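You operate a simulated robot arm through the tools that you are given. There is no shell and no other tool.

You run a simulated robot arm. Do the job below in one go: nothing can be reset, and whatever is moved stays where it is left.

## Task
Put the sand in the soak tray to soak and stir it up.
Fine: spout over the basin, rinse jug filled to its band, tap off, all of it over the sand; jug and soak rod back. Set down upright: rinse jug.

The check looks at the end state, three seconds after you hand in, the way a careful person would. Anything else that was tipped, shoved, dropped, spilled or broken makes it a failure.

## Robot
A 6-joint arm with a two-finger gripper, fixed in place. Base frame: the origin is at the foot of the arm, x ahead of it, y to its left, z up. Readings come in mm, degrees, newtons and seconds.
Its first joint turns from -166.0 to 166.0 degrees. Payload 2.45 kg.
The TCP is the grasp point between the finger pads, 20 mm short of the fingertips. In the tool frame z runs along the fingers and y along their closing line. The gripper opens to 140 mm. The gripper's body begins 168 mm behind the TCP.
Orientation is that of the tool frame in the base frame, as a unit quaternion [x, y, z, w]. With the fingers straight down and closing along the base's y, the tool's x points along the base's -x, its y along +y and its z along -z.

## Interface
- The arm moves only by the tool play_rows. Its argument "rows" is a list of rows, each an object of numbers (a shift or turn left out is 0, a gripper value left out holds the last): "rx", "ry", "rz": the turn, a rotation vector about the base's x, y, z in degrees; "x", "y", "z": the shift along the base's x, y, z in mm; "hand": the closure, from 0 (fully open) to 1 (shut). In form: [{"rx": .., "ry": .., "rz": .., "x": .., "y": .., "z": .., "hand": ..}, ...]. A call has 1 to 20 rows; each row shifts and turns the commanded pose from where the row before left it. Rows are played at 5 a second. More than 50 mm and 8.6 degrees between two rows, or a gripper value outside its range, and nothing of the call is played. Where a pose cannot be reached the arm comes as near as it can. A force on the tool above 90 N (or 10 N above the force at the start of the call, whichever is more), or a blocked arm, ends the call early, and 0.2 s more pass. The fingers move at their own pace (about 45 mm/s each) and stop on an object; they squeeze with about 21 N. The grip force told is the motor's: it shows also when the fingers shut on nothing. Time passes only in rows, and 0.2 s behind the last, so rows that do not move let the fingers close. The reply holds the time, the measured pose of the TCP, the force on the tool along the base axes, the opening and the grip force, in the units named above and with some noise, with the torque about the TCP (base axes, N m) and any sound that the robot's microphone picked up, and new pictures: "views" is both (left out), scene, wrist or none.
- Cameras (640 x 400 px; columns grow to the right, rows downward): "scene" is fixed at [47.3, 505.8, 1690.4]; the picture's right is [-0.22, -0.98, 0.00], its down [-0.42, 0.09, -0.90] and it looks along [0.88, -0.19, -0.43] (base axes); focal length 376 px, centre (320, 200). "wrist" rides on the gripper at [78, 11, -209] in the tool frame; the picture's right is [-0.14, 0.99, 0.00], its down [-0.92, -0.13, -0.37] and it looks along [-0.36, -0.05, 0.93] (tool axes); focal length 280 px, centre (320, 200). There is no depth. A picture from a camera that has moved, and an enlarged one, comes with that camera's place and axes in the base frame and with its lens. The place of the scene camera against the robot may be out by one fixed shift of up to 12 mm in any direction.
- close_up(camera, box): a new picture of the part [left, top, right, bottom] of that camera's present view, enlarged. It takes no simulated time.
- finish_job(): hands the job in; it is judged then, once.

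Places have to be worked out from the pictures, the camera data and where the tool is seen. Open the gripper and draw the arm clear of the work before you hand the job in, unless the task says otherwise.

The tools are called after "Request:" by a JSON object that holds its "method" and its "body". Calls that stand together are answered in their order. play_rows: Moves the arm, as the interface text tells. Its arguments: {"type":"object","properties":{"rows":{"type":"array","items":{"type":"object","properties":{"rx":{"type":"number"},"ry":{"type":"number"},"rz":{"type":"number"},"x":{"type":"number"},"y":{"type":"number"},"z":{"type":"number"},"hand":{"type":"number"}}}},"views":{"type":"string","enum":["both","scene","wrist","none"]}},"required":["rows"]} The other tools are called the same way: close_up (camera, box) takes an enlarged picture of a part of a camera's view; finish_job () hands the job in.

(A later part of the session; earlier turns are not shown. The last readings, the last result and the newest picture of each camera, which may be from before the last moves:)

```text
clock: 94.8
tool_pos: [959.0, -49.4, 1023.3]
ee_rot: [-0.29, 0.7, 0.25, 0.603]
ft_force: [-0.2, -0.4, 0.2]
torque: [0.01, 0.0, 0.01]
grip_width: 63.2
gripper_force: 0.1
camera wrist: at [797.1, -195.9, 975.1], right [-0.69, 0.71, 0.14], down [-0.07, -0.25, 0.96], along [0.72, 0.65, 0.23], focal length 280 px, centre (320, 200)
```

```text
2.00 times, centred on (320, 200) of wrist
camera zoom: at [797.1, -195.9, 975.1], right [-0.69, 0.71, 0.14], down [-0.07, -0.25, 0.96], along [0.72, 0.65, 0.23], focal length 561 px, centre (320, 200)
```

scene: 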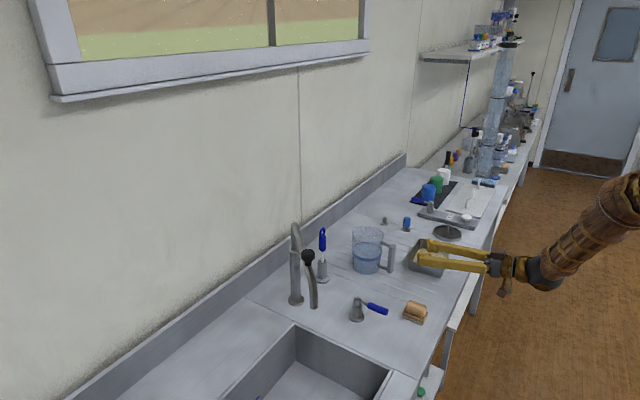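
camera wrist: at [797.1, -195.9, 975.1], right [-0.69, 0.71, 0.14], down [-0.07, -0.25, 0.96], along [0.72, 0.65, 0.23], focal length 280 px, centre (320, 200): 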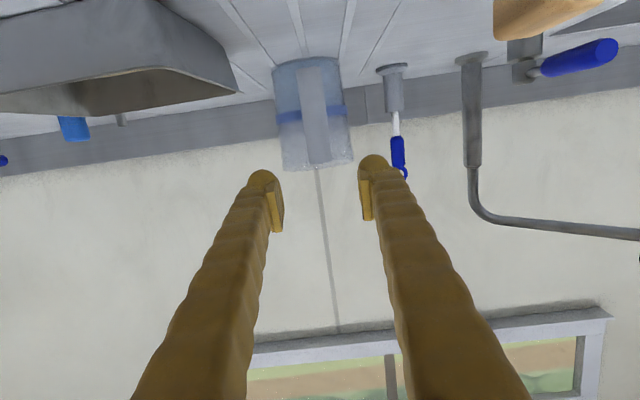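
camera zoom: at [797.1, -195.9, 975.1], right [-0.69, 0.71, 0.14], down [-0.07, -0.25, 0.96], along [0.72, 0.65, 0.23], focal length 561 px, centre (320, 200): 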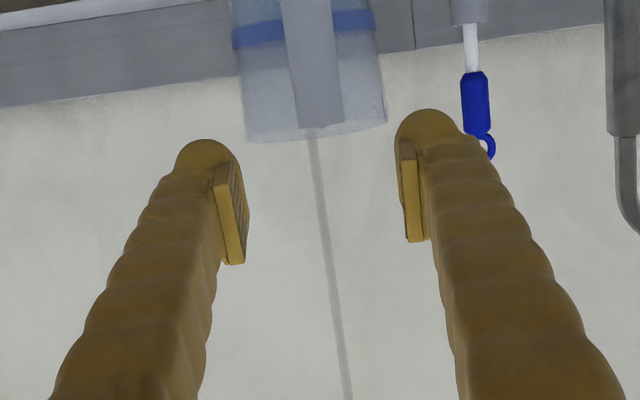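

The bar spans z 900–1010 and is laterally centred within ~3 mm. I lower 23 mm and advance 114 mm along the tool axis to straddle the handle, then look before closing.

Request:
{"method": "play_rows", "body": {"rows": [{"z": -12}, {"z": -11}, {"x": 20, "y": 20, "z": -4.2}, {"x": 20, "y": 20, "z": -4.2}, {"x": 20, "y": 20, "z": -4.2}, {"x": 20, "y": 20, "z": -4.2}, {"x": 0}]}}

Request:
{"method": "close_up", "body": {"camera": "wrist", "box": [220, 100, 420, 300]}}

Request:
{"method": "close_up", "body": {"camera": "scene", "box": [330, 210, 490, 310]}}

```text
clock: 96.4
tool_pos: [1040.0, 32.2, 983.3]
ee_rot: [-0.291, 0.7, 0.251, 0.603]
ft_force: [0.1, 0.0, 0.4]
torque: [0.04, -0.03, -0.02]
grip_width: 63.1
gripper_force: 0.1
camera wrist: at [879.8, -114.2, 935.7], right [-0.69, 0.71, 0.14], down [-0.07, -0.25, 0.96], along [0.72, 0.65, 0.22], focal length 280 px, centre (320, 200)
```

scene: 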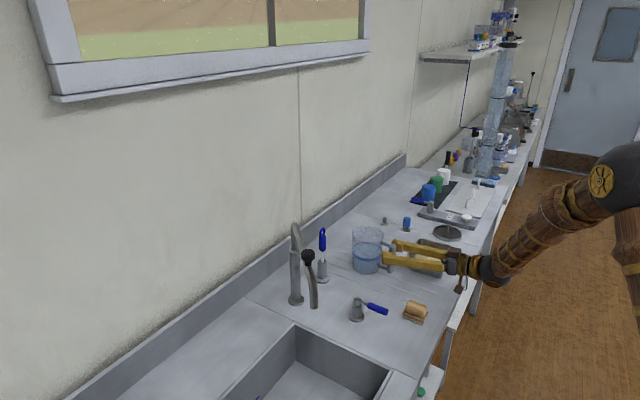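
wrist: 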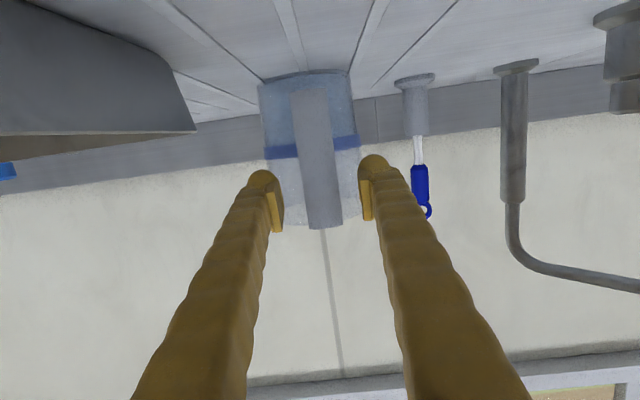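

```text
2.00 times, centred on (320, 200) of wrist
camera zoom: at [879.8, -114.2, 935.7], right [-0.69, 0.71, 0.14], down [-0.07, -0.25, 0.96], along [0.72, 0.65, 0.22], focal length 561 px, centre (320, 200)
```

zoom: 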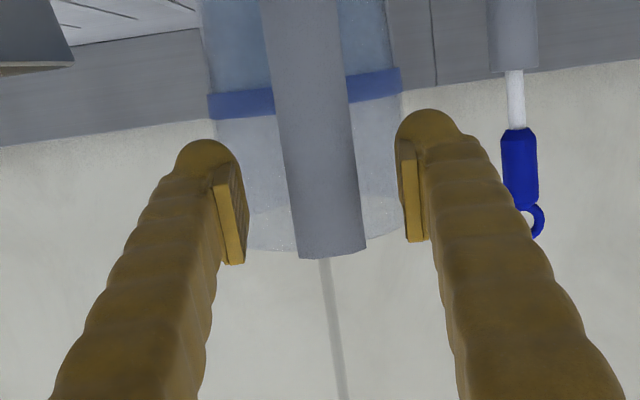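

```text
4.00 times, centred on (410, 260) of scene
camera zoom: at [47.3, 505.8, 1690.4], right [-0.22, -0.98, 0.0], down [-0.42, 0.09, -0.9], along [0.88, -0.19, -0.43], focal length 1502 px, centre (-40, -40)
```

zoom: 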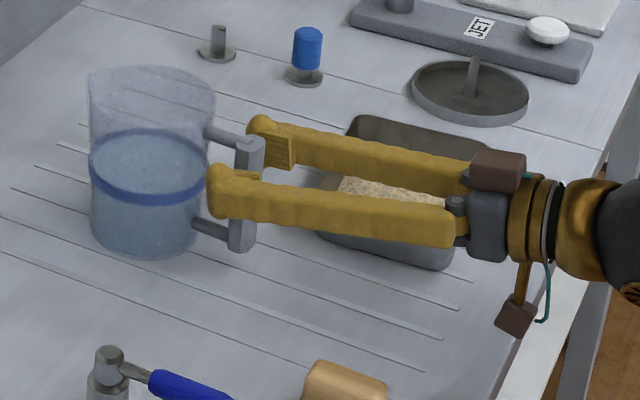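

The side view shows the bar about 8 mm nearer the fingertips than ideal. I advance 9 mm more and close.

Request:
{"method": "play_rows", "body": {"rows": [{"x": 6.3, "y": 6.3, "z": -1.3}, {"hand": 0.7}, {"hand": 0.85}, {"hand": 1.0}, {"hand": 1.0}, {"hand": 1.0}]}}

Request:
{"method": "close_up", "body": {"camera": "scene", "box": [330, 210, 490, 310]}}

Request:
{"method": "close_up", "body": {"camera": "wrist", "box": [220, 100, 420, 300]}}

```text
clock: 97.8
tool_pos: [1046.6, 38.0, 983.2]
ee_rot: [-0.29, 0.699, 0.251, 0.604]
ft_force: [2.0, -1.9, 0.3]
torque: [-0.03, -0.19, -0.16]
grip_width: 25.1
gripper_force: 20.7
camera wrist: at [885.3, -108.1, 934.8], right [-0.69, 0.71, 0.14], down [-0.07, -0.25, 0.96], along [0.72, 0.65, 0.22], focal length 280 px, centre (320, 200)
```

scene: 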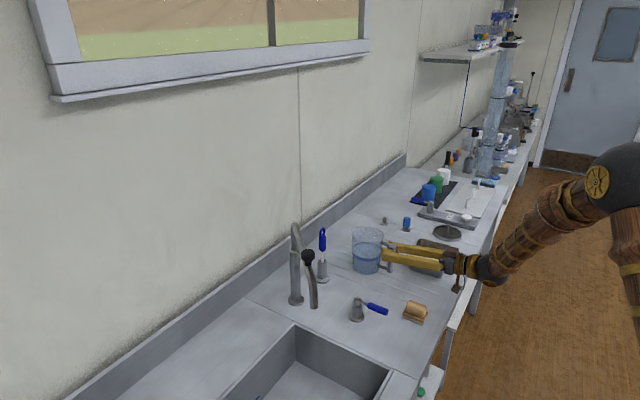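
wrist: 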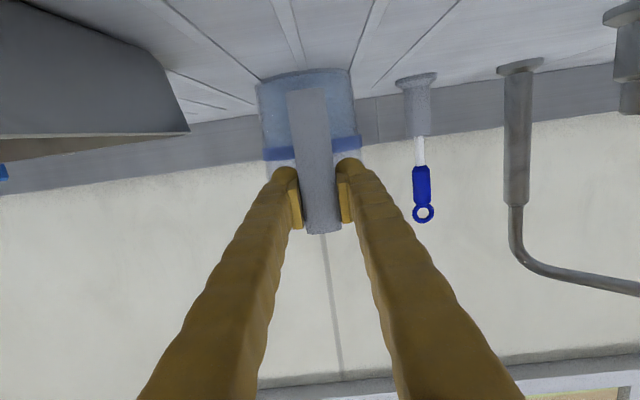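

```text
4.00 times, centred on (410, 260) of scene
camera zoom: at [47.3, 505.8, 1690.4], right [-0.22, -0.98, 0.0], down [-0.42, 0.09, -0.9], along [0.88, -0.19, -0.43], focal length 1502 px, centre (-40, -40)
```

zoom: 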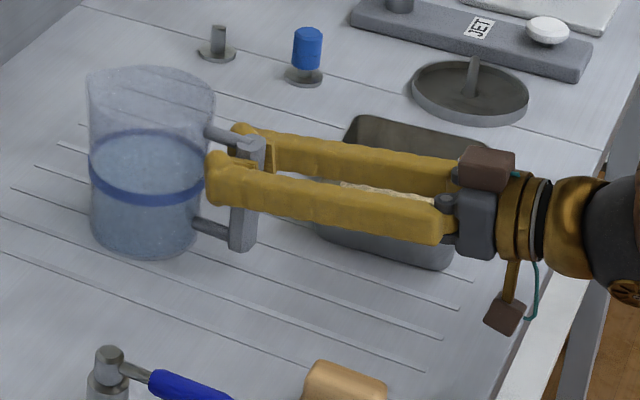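

```text
2.00 times, centred on (320, 200) of wrist
camera zoom: at [885.3, -108.1, 934.8], right [-0.69, 0.71, 0.14], down [-0.07, -0.25, 0.96], along [0.72, 0.65, 0.22], focal length 561 px, centre (320, 200)
```

zoom: 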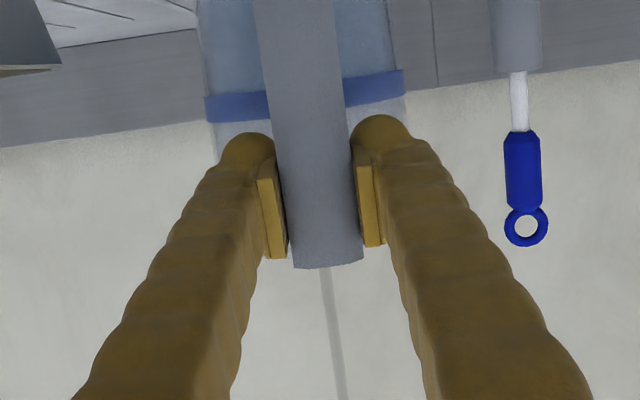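

Good seating at 25.1 mm. I record this as the jug's home grip pose (1046.6, 38.0, 983.2). I lift slowly 10 mm and check for slip.

Request:
{"method": "play_rows", "body": {"rows": [{"z": 3}, {"z": 3}, {"z": 4}, {"x": 0}], "views": "none"}}

Request:
{"method": "close_up", "body": {"camera": "scene", "box": [330, 210, 490, 310]}}

Request:
{"method": "close_up", "body": {"camera": "wrist", "box": [220, 100, 420, 300]}}

```text
clock: 98.8
tool_pos: [1044.7, 37.8, 992.6]
ee_rot: [-0.29, 0.7, 0.251, 0.603]
ft_force: [-0.2, 0.4, -6.6]
torque: [-0.24, 0.28, 0.01]
grip_width: 23.9
gripper_force: 20.6
```

```text
4.00 times, centred on (410, 260) of scene
camera zoom: at [47.3, 505.8, 1690.4], right [-0.22, -0.98, 0.0], down [-0.42, 0.09, -0.9], along [0.88, -0.19, -0.43], focal length 1502 px, centre (-40, -40)
```

zoom: 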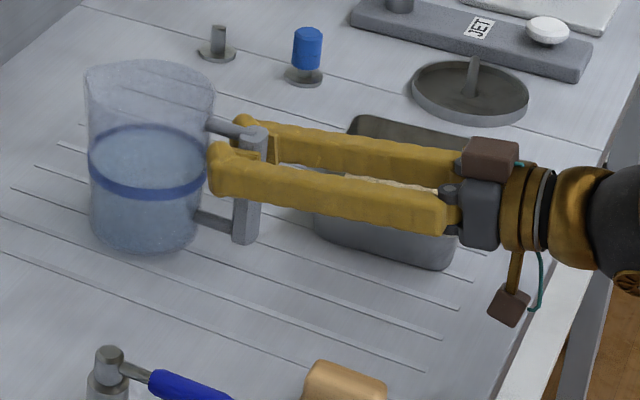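

```text
2.00 times, centred on (320, 200) of wrist
camera zoom: at [883.6, -108.8, 944.5], right [-0.69, 0.71, 0.14], down [-0.07, -0.25, 0.96], along [0.72, 0.65, 0.22], focal length 561 px, centre (320, 200)
```

zoom: 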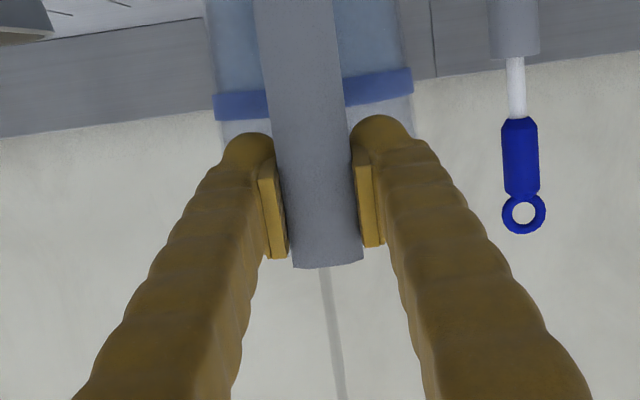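

It holds: −6.6 N, no slip, upright. I raise it well clear and tip it 40° toward its lip, which is safely below the ~57° at which a half-full jug would start to pour.

Request:
{"method": "play_rows", "body": {"rows": [{"z": 25}, {"z": 33}, {"z": 33}, {"z": 33}, {"z": 33}, {"rx": -4.24, "ry": 4.24}, {"rx": -4.24, "ry": 4.24}, {"rx": -4.24, "ry": 4.24}, {"rx": -4.24, "ry": 4.24}, {"rx": -4.24, "ry": 4.24}, {"x": 0}]}}

Request:
{"method": "close_up", "body": {"camera": "scene", "box": [310, 160, 470, 260]}}

```text
clock: 101.2
tool_pos: [1044.8, 36.5, 1148.8]
ee_rot: [-0.345, 0.832, 0.167, 0.401]
ft_force: [0.9, 0.9, -7.7]
torque: [-0.1, 0.16, 0.0]
grip_width: 24.2
gripper_force: 20.6
camera wrist: at [887.7, -105.3, 1217.3], right [-0.64, 0.76, 0.11], down [0.29, 0.11, 0.95], along [0.71, 0.64, -0.29], focal length 280 px, centre (320, 200)
```

scene: 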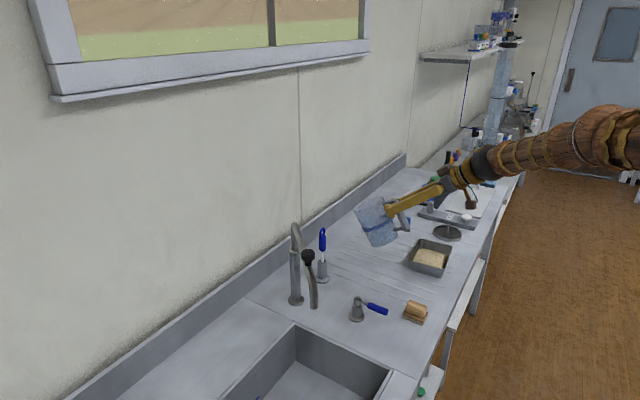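
wrist: 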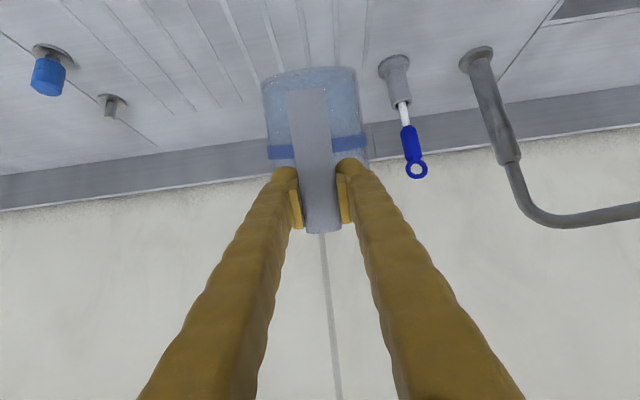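

```text
4.00 times, centred on (390, 210) of scene
camera zoom: at [47.3, 505.8, 1690.4], right [-0.22, -0.98, 0.0], down [-0.42, 0.09, -0.9], along [0.88, -0.19, -0.43], focal length 1502 px, centre (40, 160)
```

zoom: 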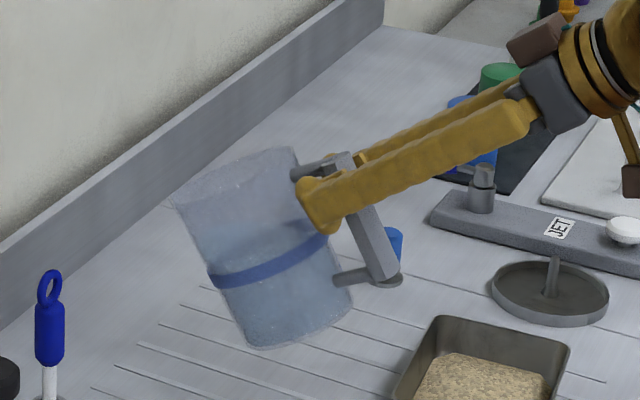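

It is tipped 30° with no spill and a low torque. I carry it at this height toward the tray, yawing the heading to about 65°.

Request:
{"method": "play_rows", "body": {"rows": [{"x": -2, "y": -20, "rz": 2}, {"x": -3, "y": -33, "rz": 2}, {"x": -3, "y": -33, "rz": 2}, {"x": -3, "y": -33, "rz": 2}, {"x": -3, "y": -33, "rz": 2}, {"x": -3, "y": -33, "rz": 2}, {"x": -3, "y": -33, "rz": 2}, {"x": -3, "y": -33, "rz": 2}, {"x": -3, "y": -33, "rz": 2}, {"x": -3, "y": -25, "rz": 2}, {"y": -14}, {"x": 0}]}}

Request:
{"method": "close_up", "body": {"camera": "scene", "box": [360, 170, 520, 290]}}

```text
clock: 103.8
tool_pos: [1017.6, -285.9, 1150.7]
ee_rot: [-0.484, 0.759, 0.235, 0.367]
ft_force: [-0.1, 0.0, -7.7]
torque: [-0.21, 0.09, 0.01]
grip_width: 24.1
gripper_force: 21.0
camera wrist: at [917.6, -474.1, 1218.3], right [-0.86, 0.49, 0.11], down [0.24, 0.2, 0.95], along [0.45, 0.84, -0.29], focal length 280 px, centre (320, 200)
```

scene: 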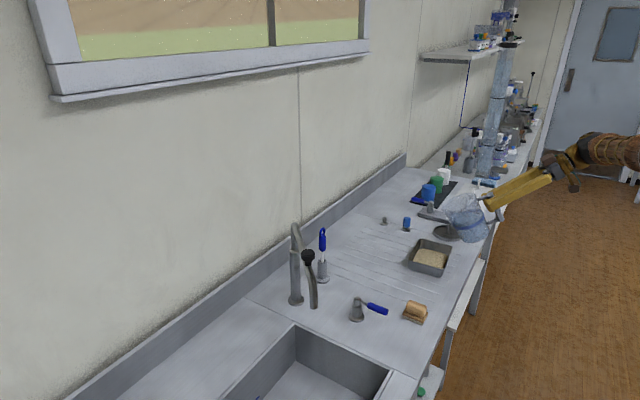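
wrist: 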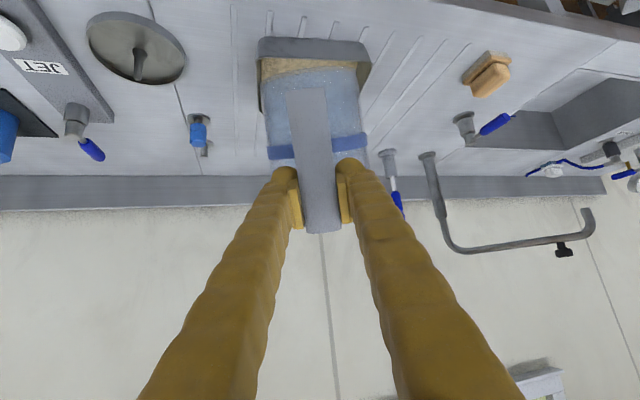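

```text
3.33 times, centred on (440, 230) of scene
camera zoom: at [47.3, 505.8, 1690.4], right [-0.22, -0.98, 0.0], down [-0.42, 0.09, -0.9], along [0.88, -0.19, -0.43], focal length 1252 px, centre (-80, 100)
```

zoom: 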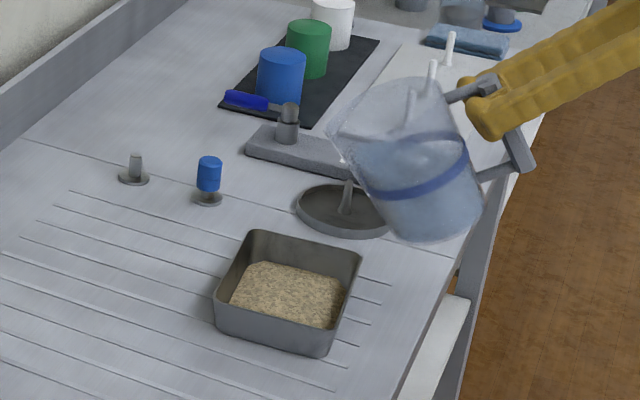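

Reached without spilling. From the picture, the lip is about 137 mm out and 37 mm above the grip point. I bring the lip over the tray while lowering and tipping to 50°, then check.

Request:
{"method": "play_rows", "body": {"rows": [{"x": 3, "y": 7.6, "z": -30, "rx": -4.53, "ry": 2.115}, {"x": 3, "y": 7.7, "z": -30, "rx": -4.53, "ry": 2.115}, {"x": 2.6, "y": 5.6, "z": -5, "rx": -4.53, "ry": 2.115}, {"x": 2.6, "y": 5.5, "z": -4, "rx": -4.53, "ry": 2.115}, {"x": 0}]}}

Request:
{"method": "close_up", "body": {"camera": "scene", "box": [370, 190, 514, 290]}}

Request:
{"method": "close_up", "body": {"camera": "wrist", "box": [220, 20, 420, 220]}}

```text
clock: 105.0
tool_pos: [1024.8, -259.8, 1081.6]
ee_rot: [-0.517, 0.811, 0.147, 0.229]
ft_force: [0.3, -0.1, -6.7]
torque: [-0.05, 0.01, 0.0]
grip_width: 24.2
gripper_force: 20.3
camera wrist: at [942.7, -414.1, 1217.7], right [-0.85, 0.52, 0.07], down [0.37, 0.48, 0.8], along [0.38, 0.7, -0.6], focal length 280 px, centre (320, 200)
```

scene: 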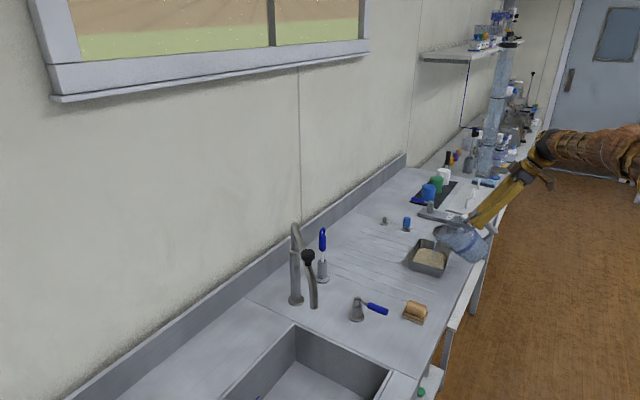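
wrist: 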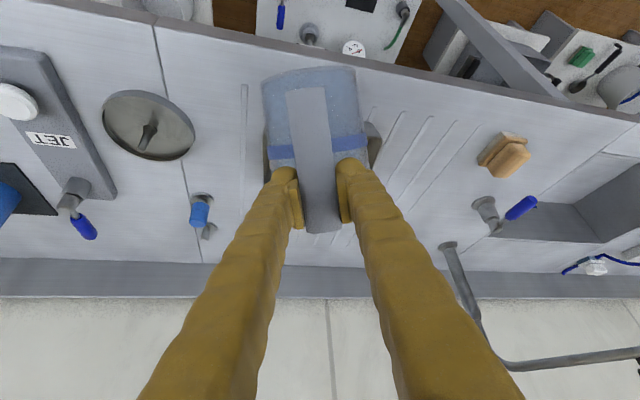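

```text
4.00 times, centred on (442, 240) of scene
camera zoom: at [47.3, 505.8, 1690.4], right [-0.22, -0.98, 0.0], down [-0.42, 0.09, -0.9], along [0.88, -0.19, -0.43], focal length 1502 px, centre (-168, 40)
```

zoom: 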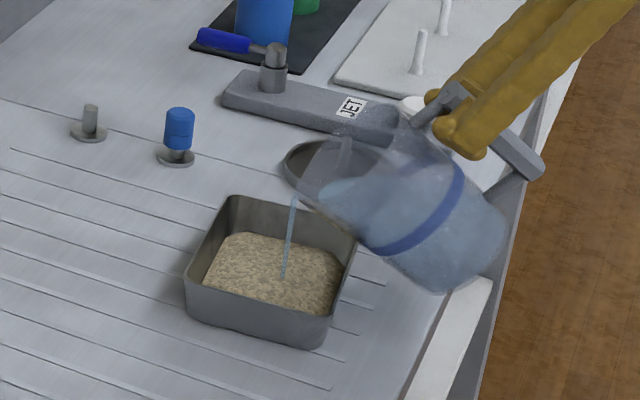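

```text
2.00 times, centred on (320, 120) of wrist
camera zoom: at [942.7, -414.1, 1217.7], right [-0.85, 0.52, 0.07], down [0.37, 0.48, 0.8], along [0.38, 0.7, -0.6], focal length 561 px, centre (320, 360)
```

zoom: 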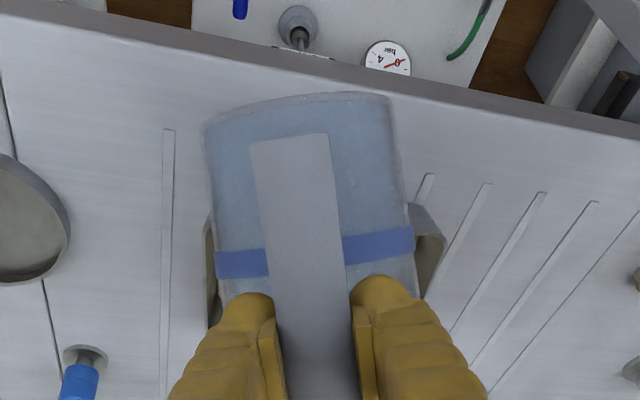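

Pouring has begun and the stream lands centrally on the sand. I continue tipping slowly, keeping the lip over the same spot.

Request:
{"method": "play_rows", "body": {"rows": [{"x": 1.7, "y": 3.6, "z": -1, "rx": -2.27, "ry": 1.06}, {"x": 1.7, "y": 3.6, "z": -1, "rx": -2.27, "ry": 1.06}, {"x": 0}, {"x": 0}, {"x": 1.7, "y": 3.6, "z": -1, "rx": -2.27, "ry": 1.06}, {"x": 1.7, "y": 3.6, "rx": -2.27, "ry": 1.06}, {"x": 0}, {"x": 0}], "views": "scene"}}

Request:
{"method": "close_up", "body": {"camera": "scene", "box": [370, 190, 514, 290]}}

```text
clock: 106.8
tool_pos: [1034.0, -246.2, 1077.5]
ee_rot: [-0.528, 0.829, 0.101, 0.157]
ft_force: [-0.4, 0.8, -3.8]
torque: [-0.01, -0.02, 0.01]
grip_width: 23.8
gripper_force: 20.8
```

scene: 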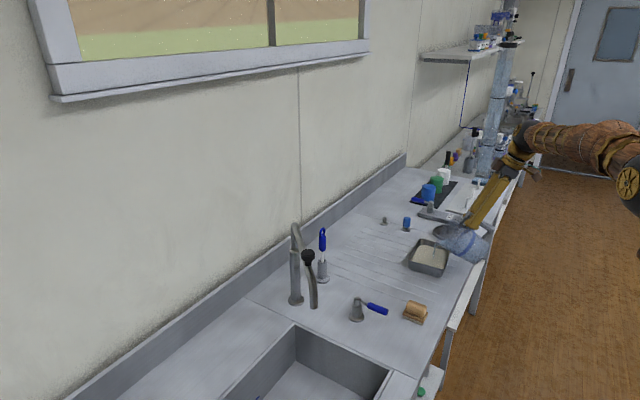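

```text
4.00 times, centred on (442, 240) of scene
camera zoom: at [47.3, 505.8, 1690.4], right [-0.22, -0.98, 0.0], down [-0.42, 0.09, -0.9], along [0.88, -0.19, -0.43], focal length 1502 px, centre (-168, 40)
```

zoom: 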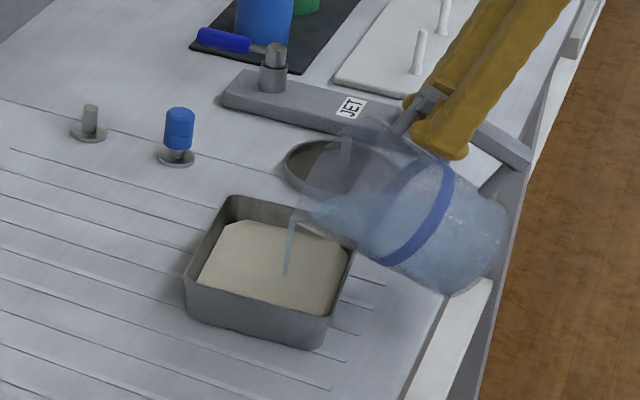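

About half is poured and everything lands in the tray. I continue to 70°.

Request:
{"method": "play_rows", "body": {"rows": [{"x": 2, "y": 4.3, "rx": -2.27, "ry": 1.06}, {"x": 2, "y": 4.3, "rx": -2.27, "ry": 1.06}, {"x": 0}, {"x": 0}, {"x": 2, "y": 4.3, "rx": -2.27, "ry": 1.06}, {"x": 2, "y": 4.3, "rx": -2.27, "ry": 1.06}, {"x": 0}, {"x": 0}], "views": "scene"}}

Request:
{"method": "close_up", "body": {"camera": "scene", "box": [370, 190, 514, 290]}}

```text
clock: 108.6
tool_pos: [1041.5, -227.5, 1077.3]
ee_rot: [-0.535, 0.839, 0.055, 0.084]
ft_force: [0.1, -0.5, -3.3]
torque: [0.0, 0.0, 0.02]
grip_width: 24.3
gripper_force: 21.2
```

scene: 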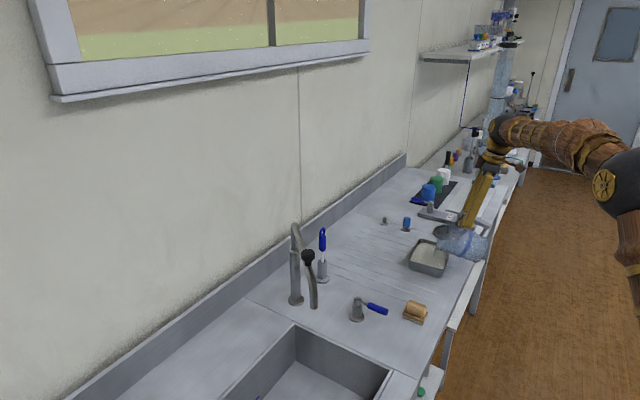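

```text
4.00 times, centred on (442, 240) of scene
camera zoom: at [47.3, 505.8, 1690.4], right [-0.22, -0.98, 0.0], down [-0.42, 0.09, -0.9], along [0.88, -0.19, -0.43], focal length 1502 px, centre (-168, 40)
```

zoom: 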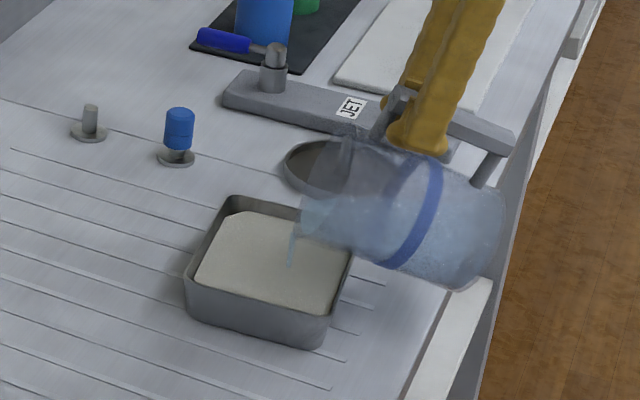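

Request:
{"method": "close_up", "body": {"camera": "scene", "box": [400, 230, 464, 280]}}

Request:
{"method": "close_up", "body": {"camera": "wrist", "box": [160, 20, 480, 220]}}

```text
8.00 times, centred on (432, 255) of scene
camera zoom: at [47.3, 505.8, 1690.4], right [-0.22, -0.98, 0.0], down [-0.42, 0.09, -0.9], along [0.88, -0.19, -0.43], focal length 3005 px, centre (-576, -240)
```

zoom: 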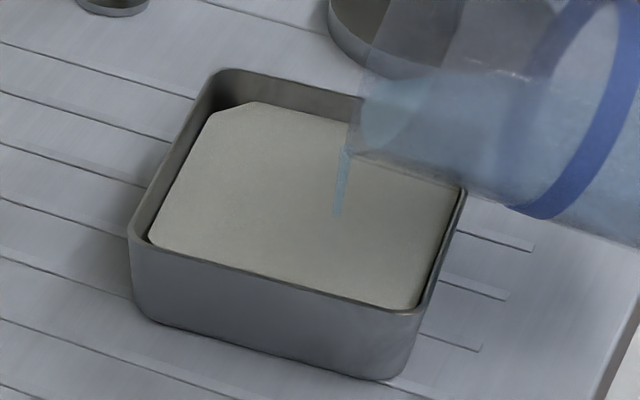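

```text
2.00 times, centred on (320, 120) of wrist
camera zoom: at [982.9, -330.4, 1265.8], right [-0.84, 0.54, 0.03], down [0.47, 0.7, 0.54], along [0.27, 0.47, -0.84], focal length 561 px, centre (320, 360)
```

zoom: 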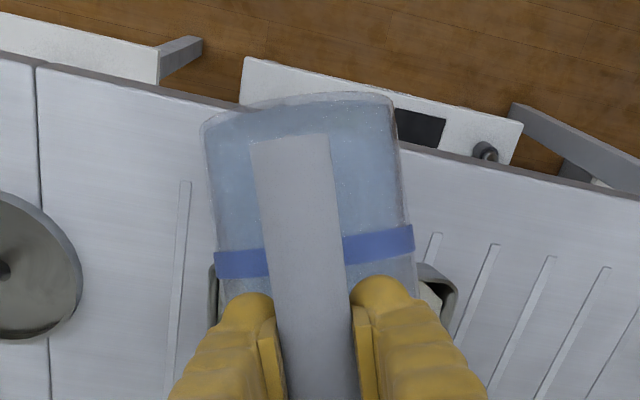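

Freeboard in the tray is still about 13 mm. I keep pouring gently to 80° and watch the level.

Request:
{"method": "play_rows", "body": {"rows": [{"x": 2.2, "y": 4.8, "z": 1, "rx": -2.27, "ry": 1.06}, {"x": 2.2, "y": 4.8, "z": 1, "rx": -2.27, "ry": 1.06}, {"x": 0}, {"x": 0}, {"x": 0}], "views": "none"}}

Request:
{"method": "close_up", "body": {"camera": "scene", "box": [400, 220, 480, 280]}}

```text
clock: 109.8
tool_pos: [1047.2, -219.4, 1079.6]
ee_rot: [-0.537, 0.842, 0.032, 0.047]
ft_force: [0.1, 1.1, -2.1]
torque: [0.06, -0.02, 0.0]
grip_width: 24.0
gripper_force: 21.2
```

```text
6.67 times, centred on (440, 250) of scene
camera zoom: at [47.3, 505.8, 1690.4], right [-0.22, -0.98, 0.0], down [-0.42, 0.09, -0.9], along [0.88, -0.19, -0.43], focal length 2504 px, centre (-480, -133)
```

zoom: 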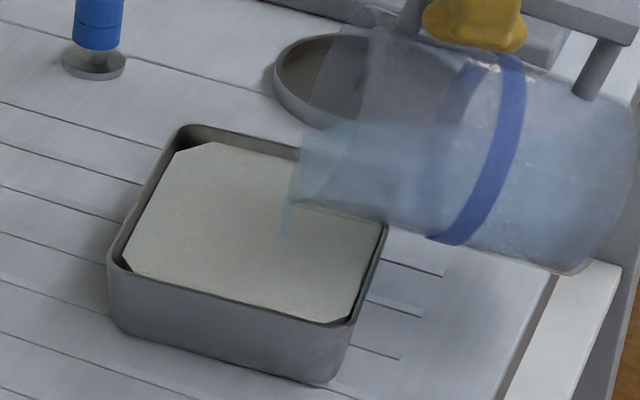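

Request:
{"method": "play_rows", "body": {"rows": [{"x": 2.3, "y": 4.9, "z": 1, "rx": -2.27, "ry": 1.06}, {"x": 2.3, "y": 4.9, "z": 1, "rx": -2.27, "ry": 1.06}, {"x": 0}, {"x": 0}, {"x": 0}, {"x": 0}], "views": "none"}}

Request:
{"method": "close_up", "body": {"camera": "scene", "box": [400, 220, 480, 280]}}

```text
clock: 111.2
tool_pos: [1049.8, -207.8, 1081.8]
ee_rot: [-0.537, 0.843, 0.007, 0.01]
ft_force: [-0.2, -0.3, -2.0]
torque: [0.03, 0.0, -0.01]
grip_width: 24.2
gripper_force: 20.8
```

```text
6.67 times, centred on (440, 250) of scene
camera zoom: at [47.3, 505.8, 1690.4], right [-0.22, -0.98, 0.0], down [-0.42, 0.09, -0.9], along [0.88, -0.19, -0.43], focal length 2504 px, centre (-480, -133)
```

zoom: 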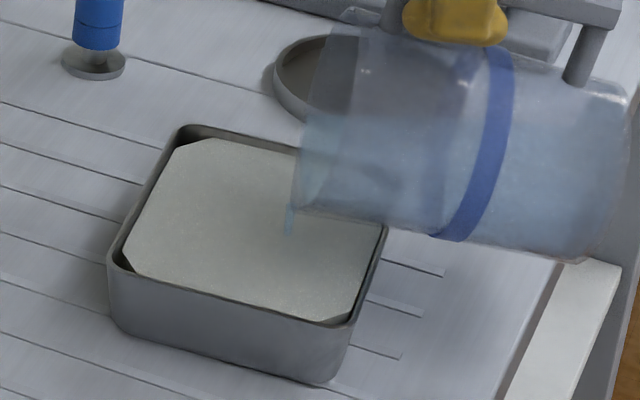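

The flow is thinning and the tray still has freeboard. I continue to 90°.

Request:
{"method": "play_rows", "body": {"rows": [{"x": 2.5, "y": 5.2, "z": 1, "rx": -2.27, "ry": 1.06}, {"x": 2.5, "y": 5.2, "z": 1, "rx": -2.27, "ry": 1.06}, {"x": 0}, {"x": 0}, {"x": 2.5, "y": 5.3, "z": 1, "rx": -2.27, "ry": 1.06}, {"x": 2.5, "y": 5.3, "z": 1, "rx": -2.27, "ry": 1.06}, {"x": 0}, {"x": 0}], "views": "scene"}}

Request:
{"method": "close_up", "body": {"camera": "scene", "box": [400, 220, 480, 280]}}

```text
clock: 113.0
tool_pos: [1061.5, -187.4, 1083.8]
ee_rot: [-0.536, 0.841, -0.039, -0.064]
ft_force: [0.3, 0.3, -1.4]
torque: [0.04, -0.04, 0.03]
grip_width: 24.2
gripper_force: 20.9
```

scene: 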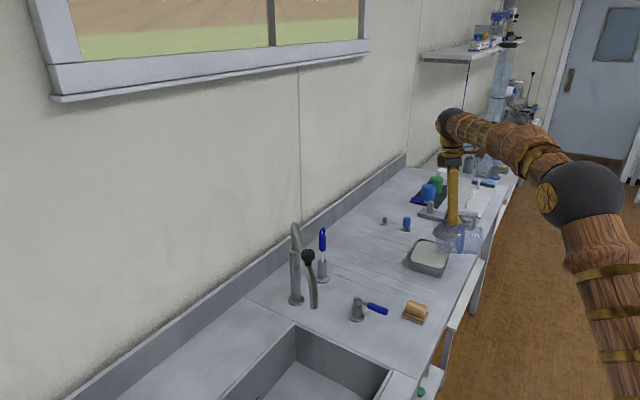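

```text
6.67 times, centred on (440, 250) of scene
camera zoom: at [47.3, 505.8, 1690.4], right [-0.22, -0.98, 0.0], down [-0.42, 0.09, -0.9], along [0.88, -0.19, -0.43], focal length 2504 px, centre (-480, -133)
```

zoom: 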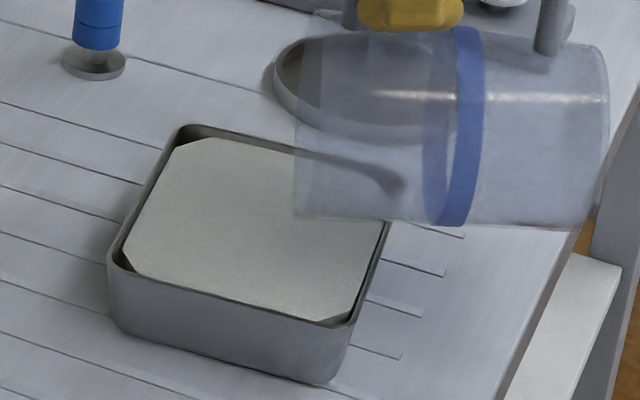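

The jug looks empty and the weight is back to 1.4 N. I tip a bit further to 100° and hold to let the last drops out.

Request:
{"method": "play_rows", "body": {"rows": [{"x": 2.6, "y": 5.5, "z": 1, "rx": -2.27, "ry": 1.06}, {"x": 2.6, "y": 5.5, "z": 1, "rx": -2.27, "ry": 1.06}, {"x": 2.6, "y": 5.5, "z": 1, "rx": -2.27, "ry": 1.06}, {"x": 2.6, "y": 5.5, "z": 1, "rx": -2.27, "ry": 1.06}, {"x": 0}, {"x": 0}, {"x": 0}, {"x": 0}, {"x": 0}, {"x": 0}], "views": "scene"}}

Request:
{"method": "close_up", "body": {"camera": "scene", "box": [400, 220, 480, 280]}}

```text
clock: 115.2
tool_pos: [1070.6, -166.1, 1089.2]
ee_rot: [-0.53, 0.832, -0.086, -0.136]
ft_force: [-0.3, 0.2, -2.8]
torque: [0.04, -0.01, -0.02]
grip_width: 24.0
gripper_force: 21.3
```

scene: 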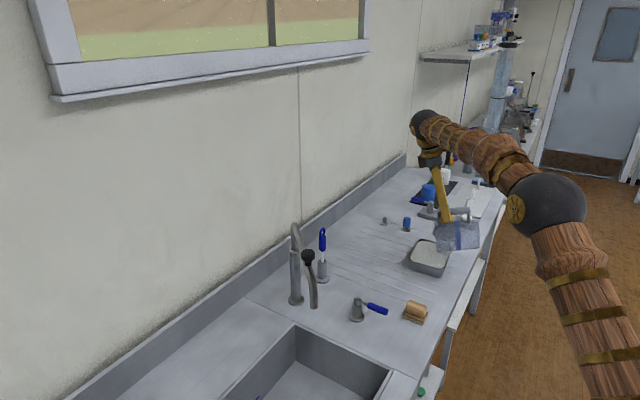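

```text
6.67 times, centred on (440, 250) of scene
camera zoom: at [47.3, 505.8, 1690.4], right [-0.22, -0.98, 0.0], down [-0.42, 0.09, -0.9], along [0.88, -0.19, -0.43], focal length 2504 px, centre (-480, -133)
```

zoom: 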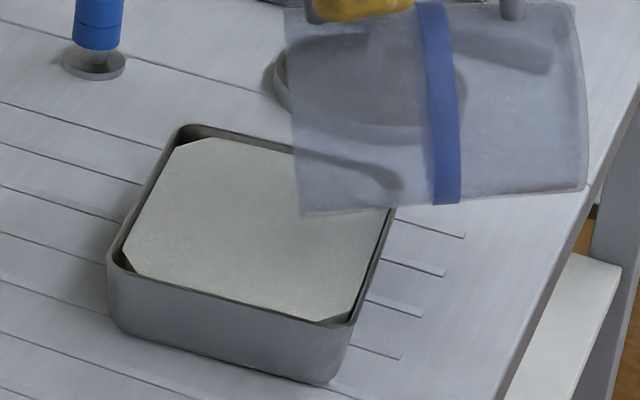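

The jug is empty and nothing was spilled. I raise it and swing it back upright along the reverse path.

Request:
{"method": "play_rows", "body": {"rows": [{"z": 30}, {"z": 31}, {"x": -5.9, "y": -13.3, "rx": 7.05, "ry": -3.29}, {"x": -5.9, "y": -13.3, "rx": 7.05, "ry": -3.29}, {"x": -5.9, "y": -13.3, "rx": 7.05, "ry": -3.29}, {"x": -5.9, "y": -13.3, "rx": 7.05, "ry": -3.29}, {"x": -5.9, "y": -13.3, "rx": 7.05, "ry": -3.29}, {"x": -5.9, "y": -13.3, "rx": 7.05, "ry": -3.29}, {"x": -5.9, "y": -13.3, "rx": 7.05, "ry": -3.29}, {"x": -5.9, "y": -13.3, "rx": 7.05, "ry": -3.29}, {"x": -5.9, "y": -13.3, "rx": 7.05, "ry": -3.29}, {"x": 0}]}}

```text
clock: 117.8
tool_pos: [1017.7, -286.2, 1150.8]
ee_rot: [-0.484, 0.759, 0.234, 0.366]
ft_force: [0.5, -0.4, -1.2]
torque: [-0.04, 0.01, 0.0]
grip_width: 24.2
gripper_force: 21.1
camera wrist: at [919.1, -473.5, 1218.5], right [-0.86, 0.49, 0.11], down [0.24, 0.2, 0.95], along [0.45, 0.84, -0.29], focal length 280 px, centre (320, 200)
```

scene: 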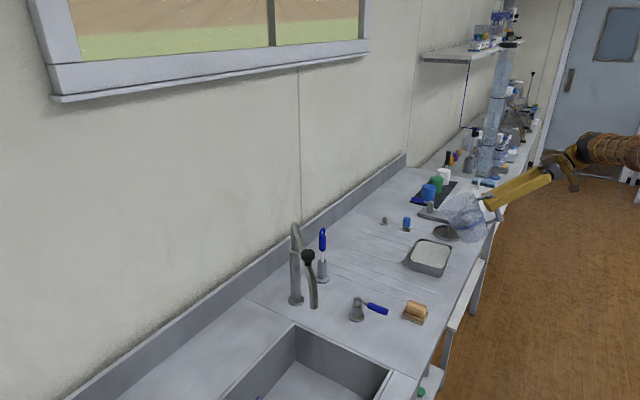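
wrist: 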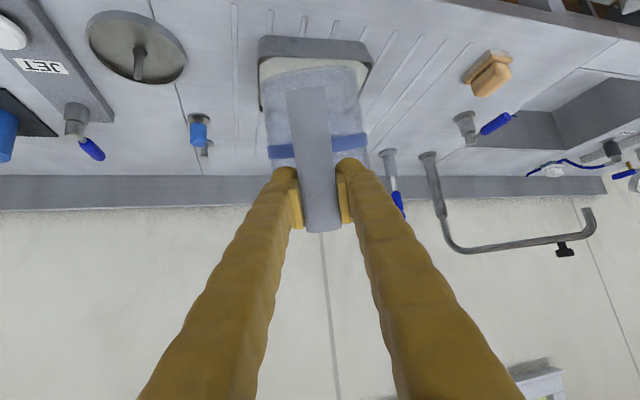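

Now back over the home spot, turning the heading back to 45° and bringing the jug fully upright.

Request:
{"method": "play_rows", "body": {"rows": [{"x": 2.7, "y": 32.3, "rz": -2}, {"x": 2.7, "y": 32.3, "rz": -2}, {"x": 2.7, "y": 32.3, "rz": -2}, {"x": 2.7, "y": 32.3, "rz": -2}, {"x": 2.7, "y": 32.3, "rz": -2}, {"x": 2.7, "y": 32.3, "rz": -2}, {"x": 2.7, "y": 32.3, "rz": -2}, {"x": 2.7, "y": 32.3, "rz": -2}, {"x": 2.7, "y": 32.3, "rz": -2}, {"x": 2.7, "y": 32.3, "rz": -2}, {"rx": 4.24, "ry": -4.24}, {"rx": 4.24, "ry": -4.24}, {"rx": 4.24, "ry": -4.24}, {"rx": 4.24, "ry": -4.24}, {"rx": 4.24, "ry": -4.24}, {"z": -40}, {"z": -40}, {"z": -40}, {"x": 0}]}}

Request:
{"method": "close_up", "body": {"camera": "scene", "box": [320, 200, 480, 300]}}

```text
clock: 121.8
tool_pos: [1045.2, 36.9, 1029.3]
ee_rot: [-0.29, 0.7, 0.25, 0.603]
ft_force: [0.5, 0.1, -0.8]
torque: [-0.05, 0.06, -0.01]
grip_width: 24.1
gripper_force: 21.2
camera wrist: at [883.5, -109.3, 982.0], right [-0.69, 0.71, 0.14], down [-0.07, -0.25, 0.97], along [0.72, 0.65, 0.22], focal length 280 px, centre (320, 200)
```

scene: 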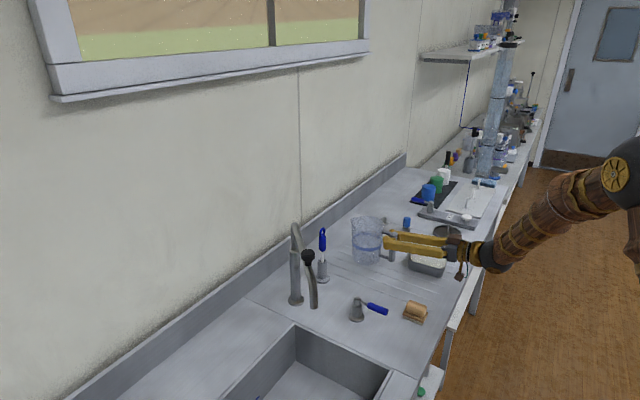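
wrist: 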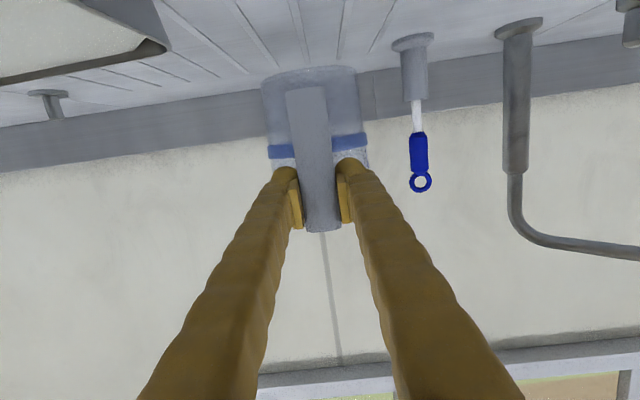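

```text
4.00 times, centred on (400, 250) of scene
camera zoom: at [47.3, 505.8, 1690.4], right [-0.22, -0.98, 0.0], down [-0.42, 0.09, -0.9], along [0.88, -0.19, -0.43], focal length 1502 px, centre (0, 0)
```

zoom: 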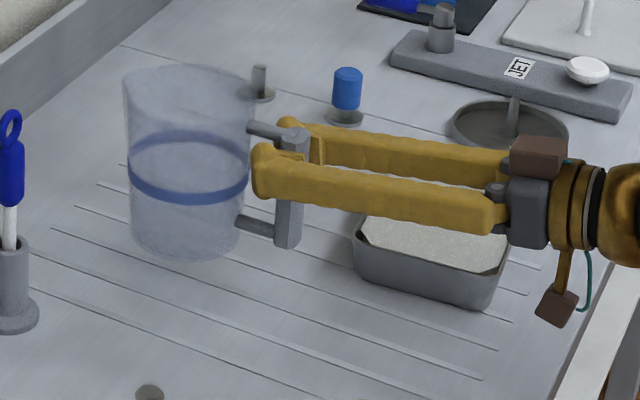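

Upright again and empty. I lower it onto its home spot, the last bit in small steps.

Request:
{"method": "play_rows", "body": {"rows": [{"x": 1.4, "y": 1, "z": -15}, {"z": -15}, {"z": -8}, {"z": -3}, {"x": 0}], "views": "none"}}

Request:
{"method": "play_rows", "body": {"rows": [{"z": -2}, {"z": -2}, {"x": 0}], "views": "none"}}

```text
clock: 123.0
tool_pos: [1046.6, 39.4, 988.6]
ee_rot: [-0.29, 0.7, 0.25, 0.603]
ft_force: [-0.4, -0.4, -0.9]
torque: [-0.05, 0.03, -0.02]
grip_width: 24.5
gripper_force: 20.5
```

```text
clock: 123.8
tool_pos: [1046.8, 38.4, 986.8]
ee_rot: [-0.29, 0.7, 0.25, 0.603]
ft_force: [0.5, 0.0, -2.0]
torque: [-0.05, 0.07, -0.01]
grip_width: 24.5
gripper_force: 21.3
```

Request:
{"method": "play_rows", "body": {"rows": [{"z": -2}, {"z": -1}, {"x": 0}], "views": "none"}}

Request:
{"method": "play_rows", "body": {"rows": [{"z": -1}, {"z": -1}, {"x": 0}], "views": "scene"}}

Request:
{"method": "close_up", "body": {"camera": "scene", "box": [320, 200, 480, 300]}}

```text
clock: 124.6
tool_pos: [1048.2, 38.5, 984.1]
ee_rot: [-0.29, 0.7, 0.25, 0.603]
ft_force: [-2.9, -1.8, 7.0]
torque: [0.45, -0.5, 0.0]
grip_width: 24.2
gripper_force: 20.5
```

```text
clock: 125.4
tool_pos: [1047.5, 38.0, 981.0]
ee_rot: [-0.291, 0.699, 0.251, 0.603]
ft_force: [-4.9, -6.6, 21.1]
torque: [0.01, -0.12, -0.02]
grip_width: 24.3
gripper_force: 21.5
```

scene: 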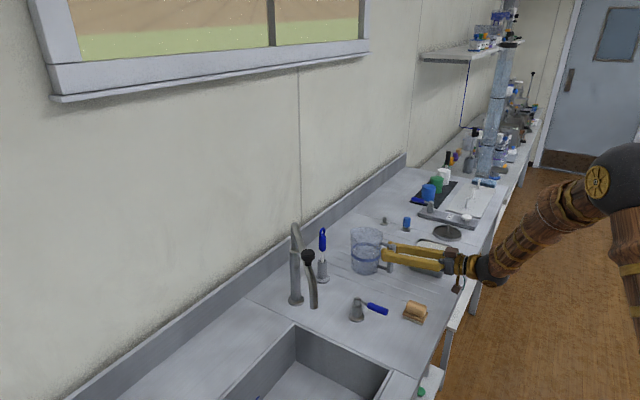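

```text
4.00 times, centred on (400, 250) of scene
camera zoom: at [47.3, 505.8, 1690.4], right [-0.22, -0.98, 0.0], down [-0.42, 0.09, -0.9], along [0.88, -0.19, -0.43], focal length 1502 px, centre (0, 0)
```

zoom: 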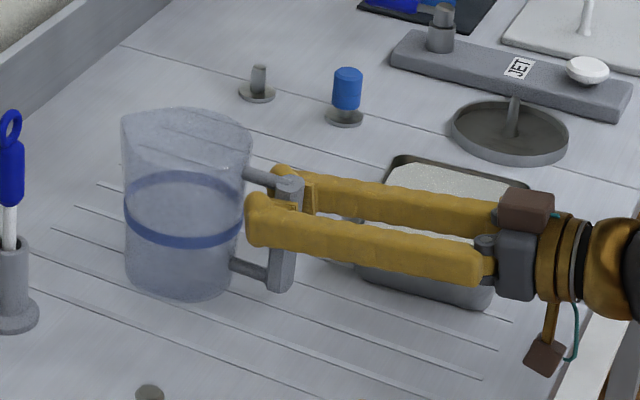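

Seated flat on the bench within a few mm of its original place. I ease the pressure, open, and back out along the tool axis.

Request:
{"method": "play_rows", "body": {"rows": [{"z": 1.5}, {"hand": 0.85}, {"hand": 0.7}, {"hand": 0.6}, {"hand": 0.5}, {"x": -14, "y": -14, "z": 3}, {"x": -25, "y": -25, "z": 5}, {"x": -25, "y": -25, "z": 5}, {"x": -25, "y": -25, "z": 15}, {"z": 30}, {"x": 0}]}}

Request:
{"method": "close_up", "body": {"camera": "scene", "box": [320, 200, 480, 300]}}

Request:
{"method": "close_up", "body": {"camera": "scene", "box": [290, 210, 370, 300]}}

```text
clock: 127.8
tool_pos: [956.2, -50.4, 1039.8]
ee_rot: [-0.29, 0.7, 0.25, 0.603]
ft_force: [-0.1, 0.5, 0.6]
torque: [0.0, -0.02, 0.02]
grip_width: 70.0
gripper_force: 0.0
camera wrist: at [795.3, -196.8, 992.8], right [-0.69, 0.71, 0.14], down [-0.07, -0.25, 0.97], along [0.72, 0.65, 0.22], focal length 280 px, centre (320, 200)
```

scene: 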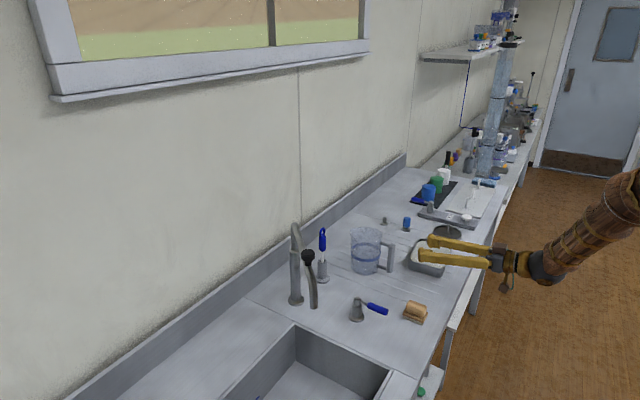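
wrist: 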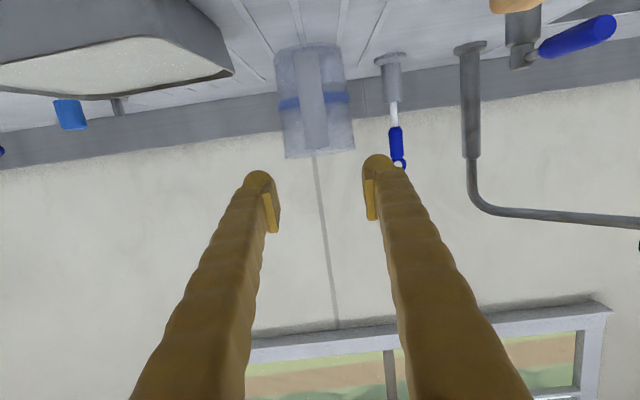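

```text
4.00 times, centred on (400, 250) of scene
camera zoom: at [47.3, 505.8, 1690.4], right [-0.22, -0.98, 0.0], down [-0.42, 0.09, -0.9], along [0.88, -0.19, -0.43], focal length 1502 px, centre (0, 0)
```

zoom: 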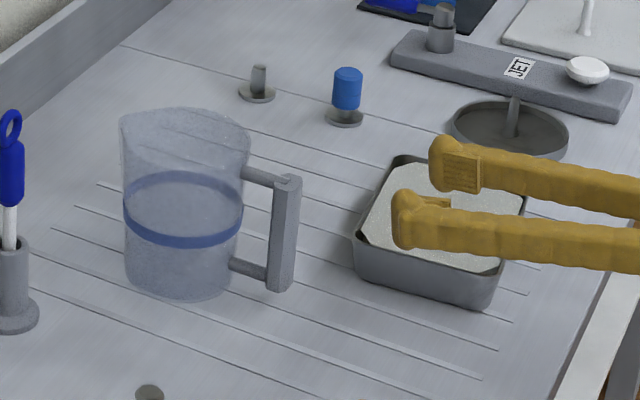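

```text
4.44 times, centred on (330, 255) of scene
camera zoom: at [47.3, 505.8, 1690.4], right [-0.22, -0.98, 0.0], down [-0.42, 0.09, -0.9], along [0.88, -0.19, -0.43], focal length 1669 px, centre (276, -44)
```

zoom: 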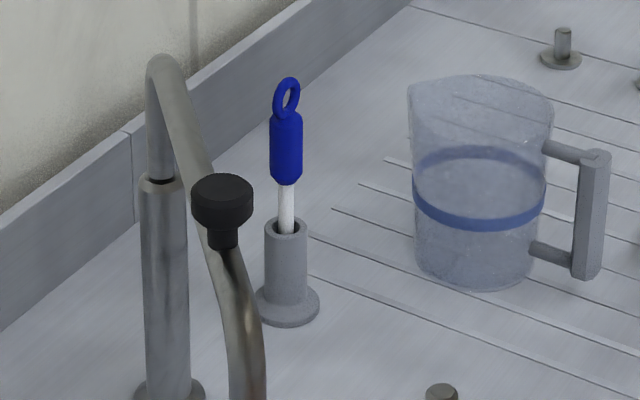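

The jug is back, upright and empty. Next is the soak rod at about (1084,264), its blue handle at z≈985–1046. I rise, set the tool to heading 30°, pitch 30°, and move to a pre-grasp in front of it.

Request:
{"method": "play_rows", "body": {"rows": [{"z": 27, "rx": -5.07, "ry": 5.07}, {"z": 27, "rx": -5.07, "ry": 5.07}, {"z": 26, "rx": -5.07, "ry": 5.07}, {"x": 4, "y": 30, "rz": -7.5}, {"x": 4, "y": 34, "rz": -7.5}, {"x": 6, "y": 40}, {"x": 6, "y": 40}, {"x": 6, "y": 40}, {"x": 6, "y": 40}, {"x": 6, "y": 38}, {"z": -22}, {"z": -22}, {"x": 0}]}}

Request:
{"method": "close_up", "body": {"camera": "wrist", "box": [220, 80, 420, 280]}}

Request:
{"method": "close_up", "body": {"camera": "scene", "box": [280, 200, 420, 290]}}

```text
clock: 130.6
tool_pos: [995.7, 212.6, 1075.9]
ee_rot: [-0.225, 0.837, 0.13, 0.482]
ft_force: [0.0, -0.3, -0.5]
torque: [0.01, 0.02, 0.0]
grip_width: 69.8
gripper_force: 0.0
camera wrist: at [800.8, 111.9, 1112.2], right [-0.44, 0.89, 0.12], down [0.19, -0.04, 0.98], along [0.88, 0.45, -0.15], focal length 280 px, centre (320, 200)
```

scene: 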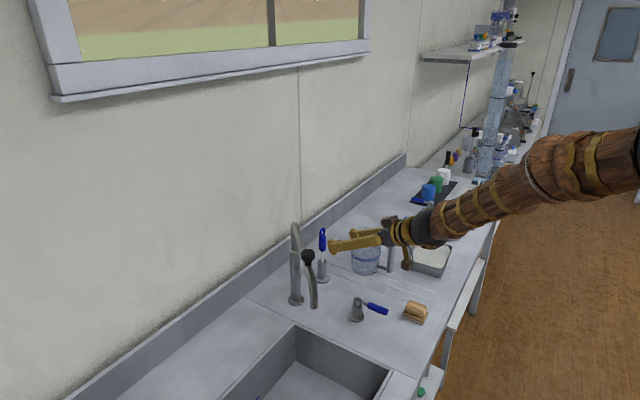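
wrist: 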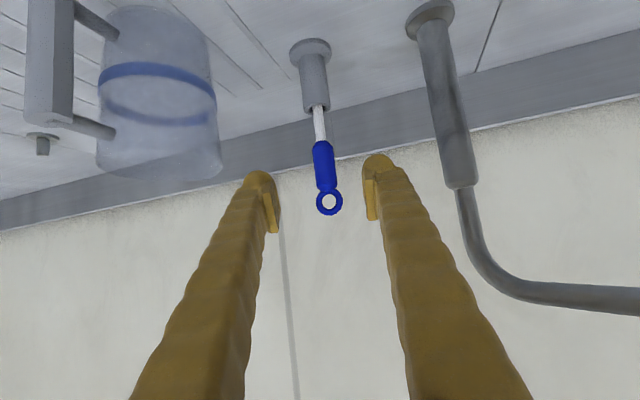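

```text
2.00 times, centred on (320, 180) of wrist
camera zoom: at [800.8, 111.9, 1112.2], right [-0.44, 0.89, 0.12], down [0.19, -0.04, 0.98], along [0.88, 0.45, -0.15], focal length 561 px, centre (320, 240)
```

zoom: 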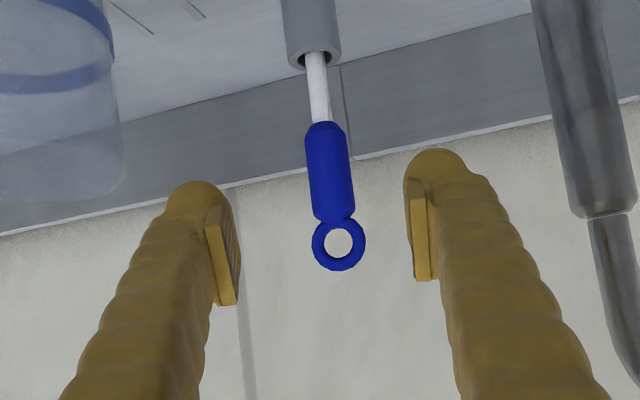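

```text
4.44 times, centred on (350, 245) of scene
camera zoom: at [47.3, 505.8, 1690.4], right [-0.22, -0.98, 0.0], down [-0.42, 0.09, -0.9], along [0.88, -0.19, -0.43], focal length 1669 px, centre (187, 0)
```

zoom: 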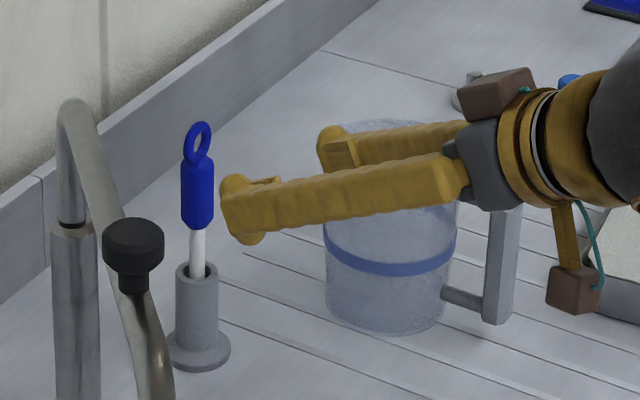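

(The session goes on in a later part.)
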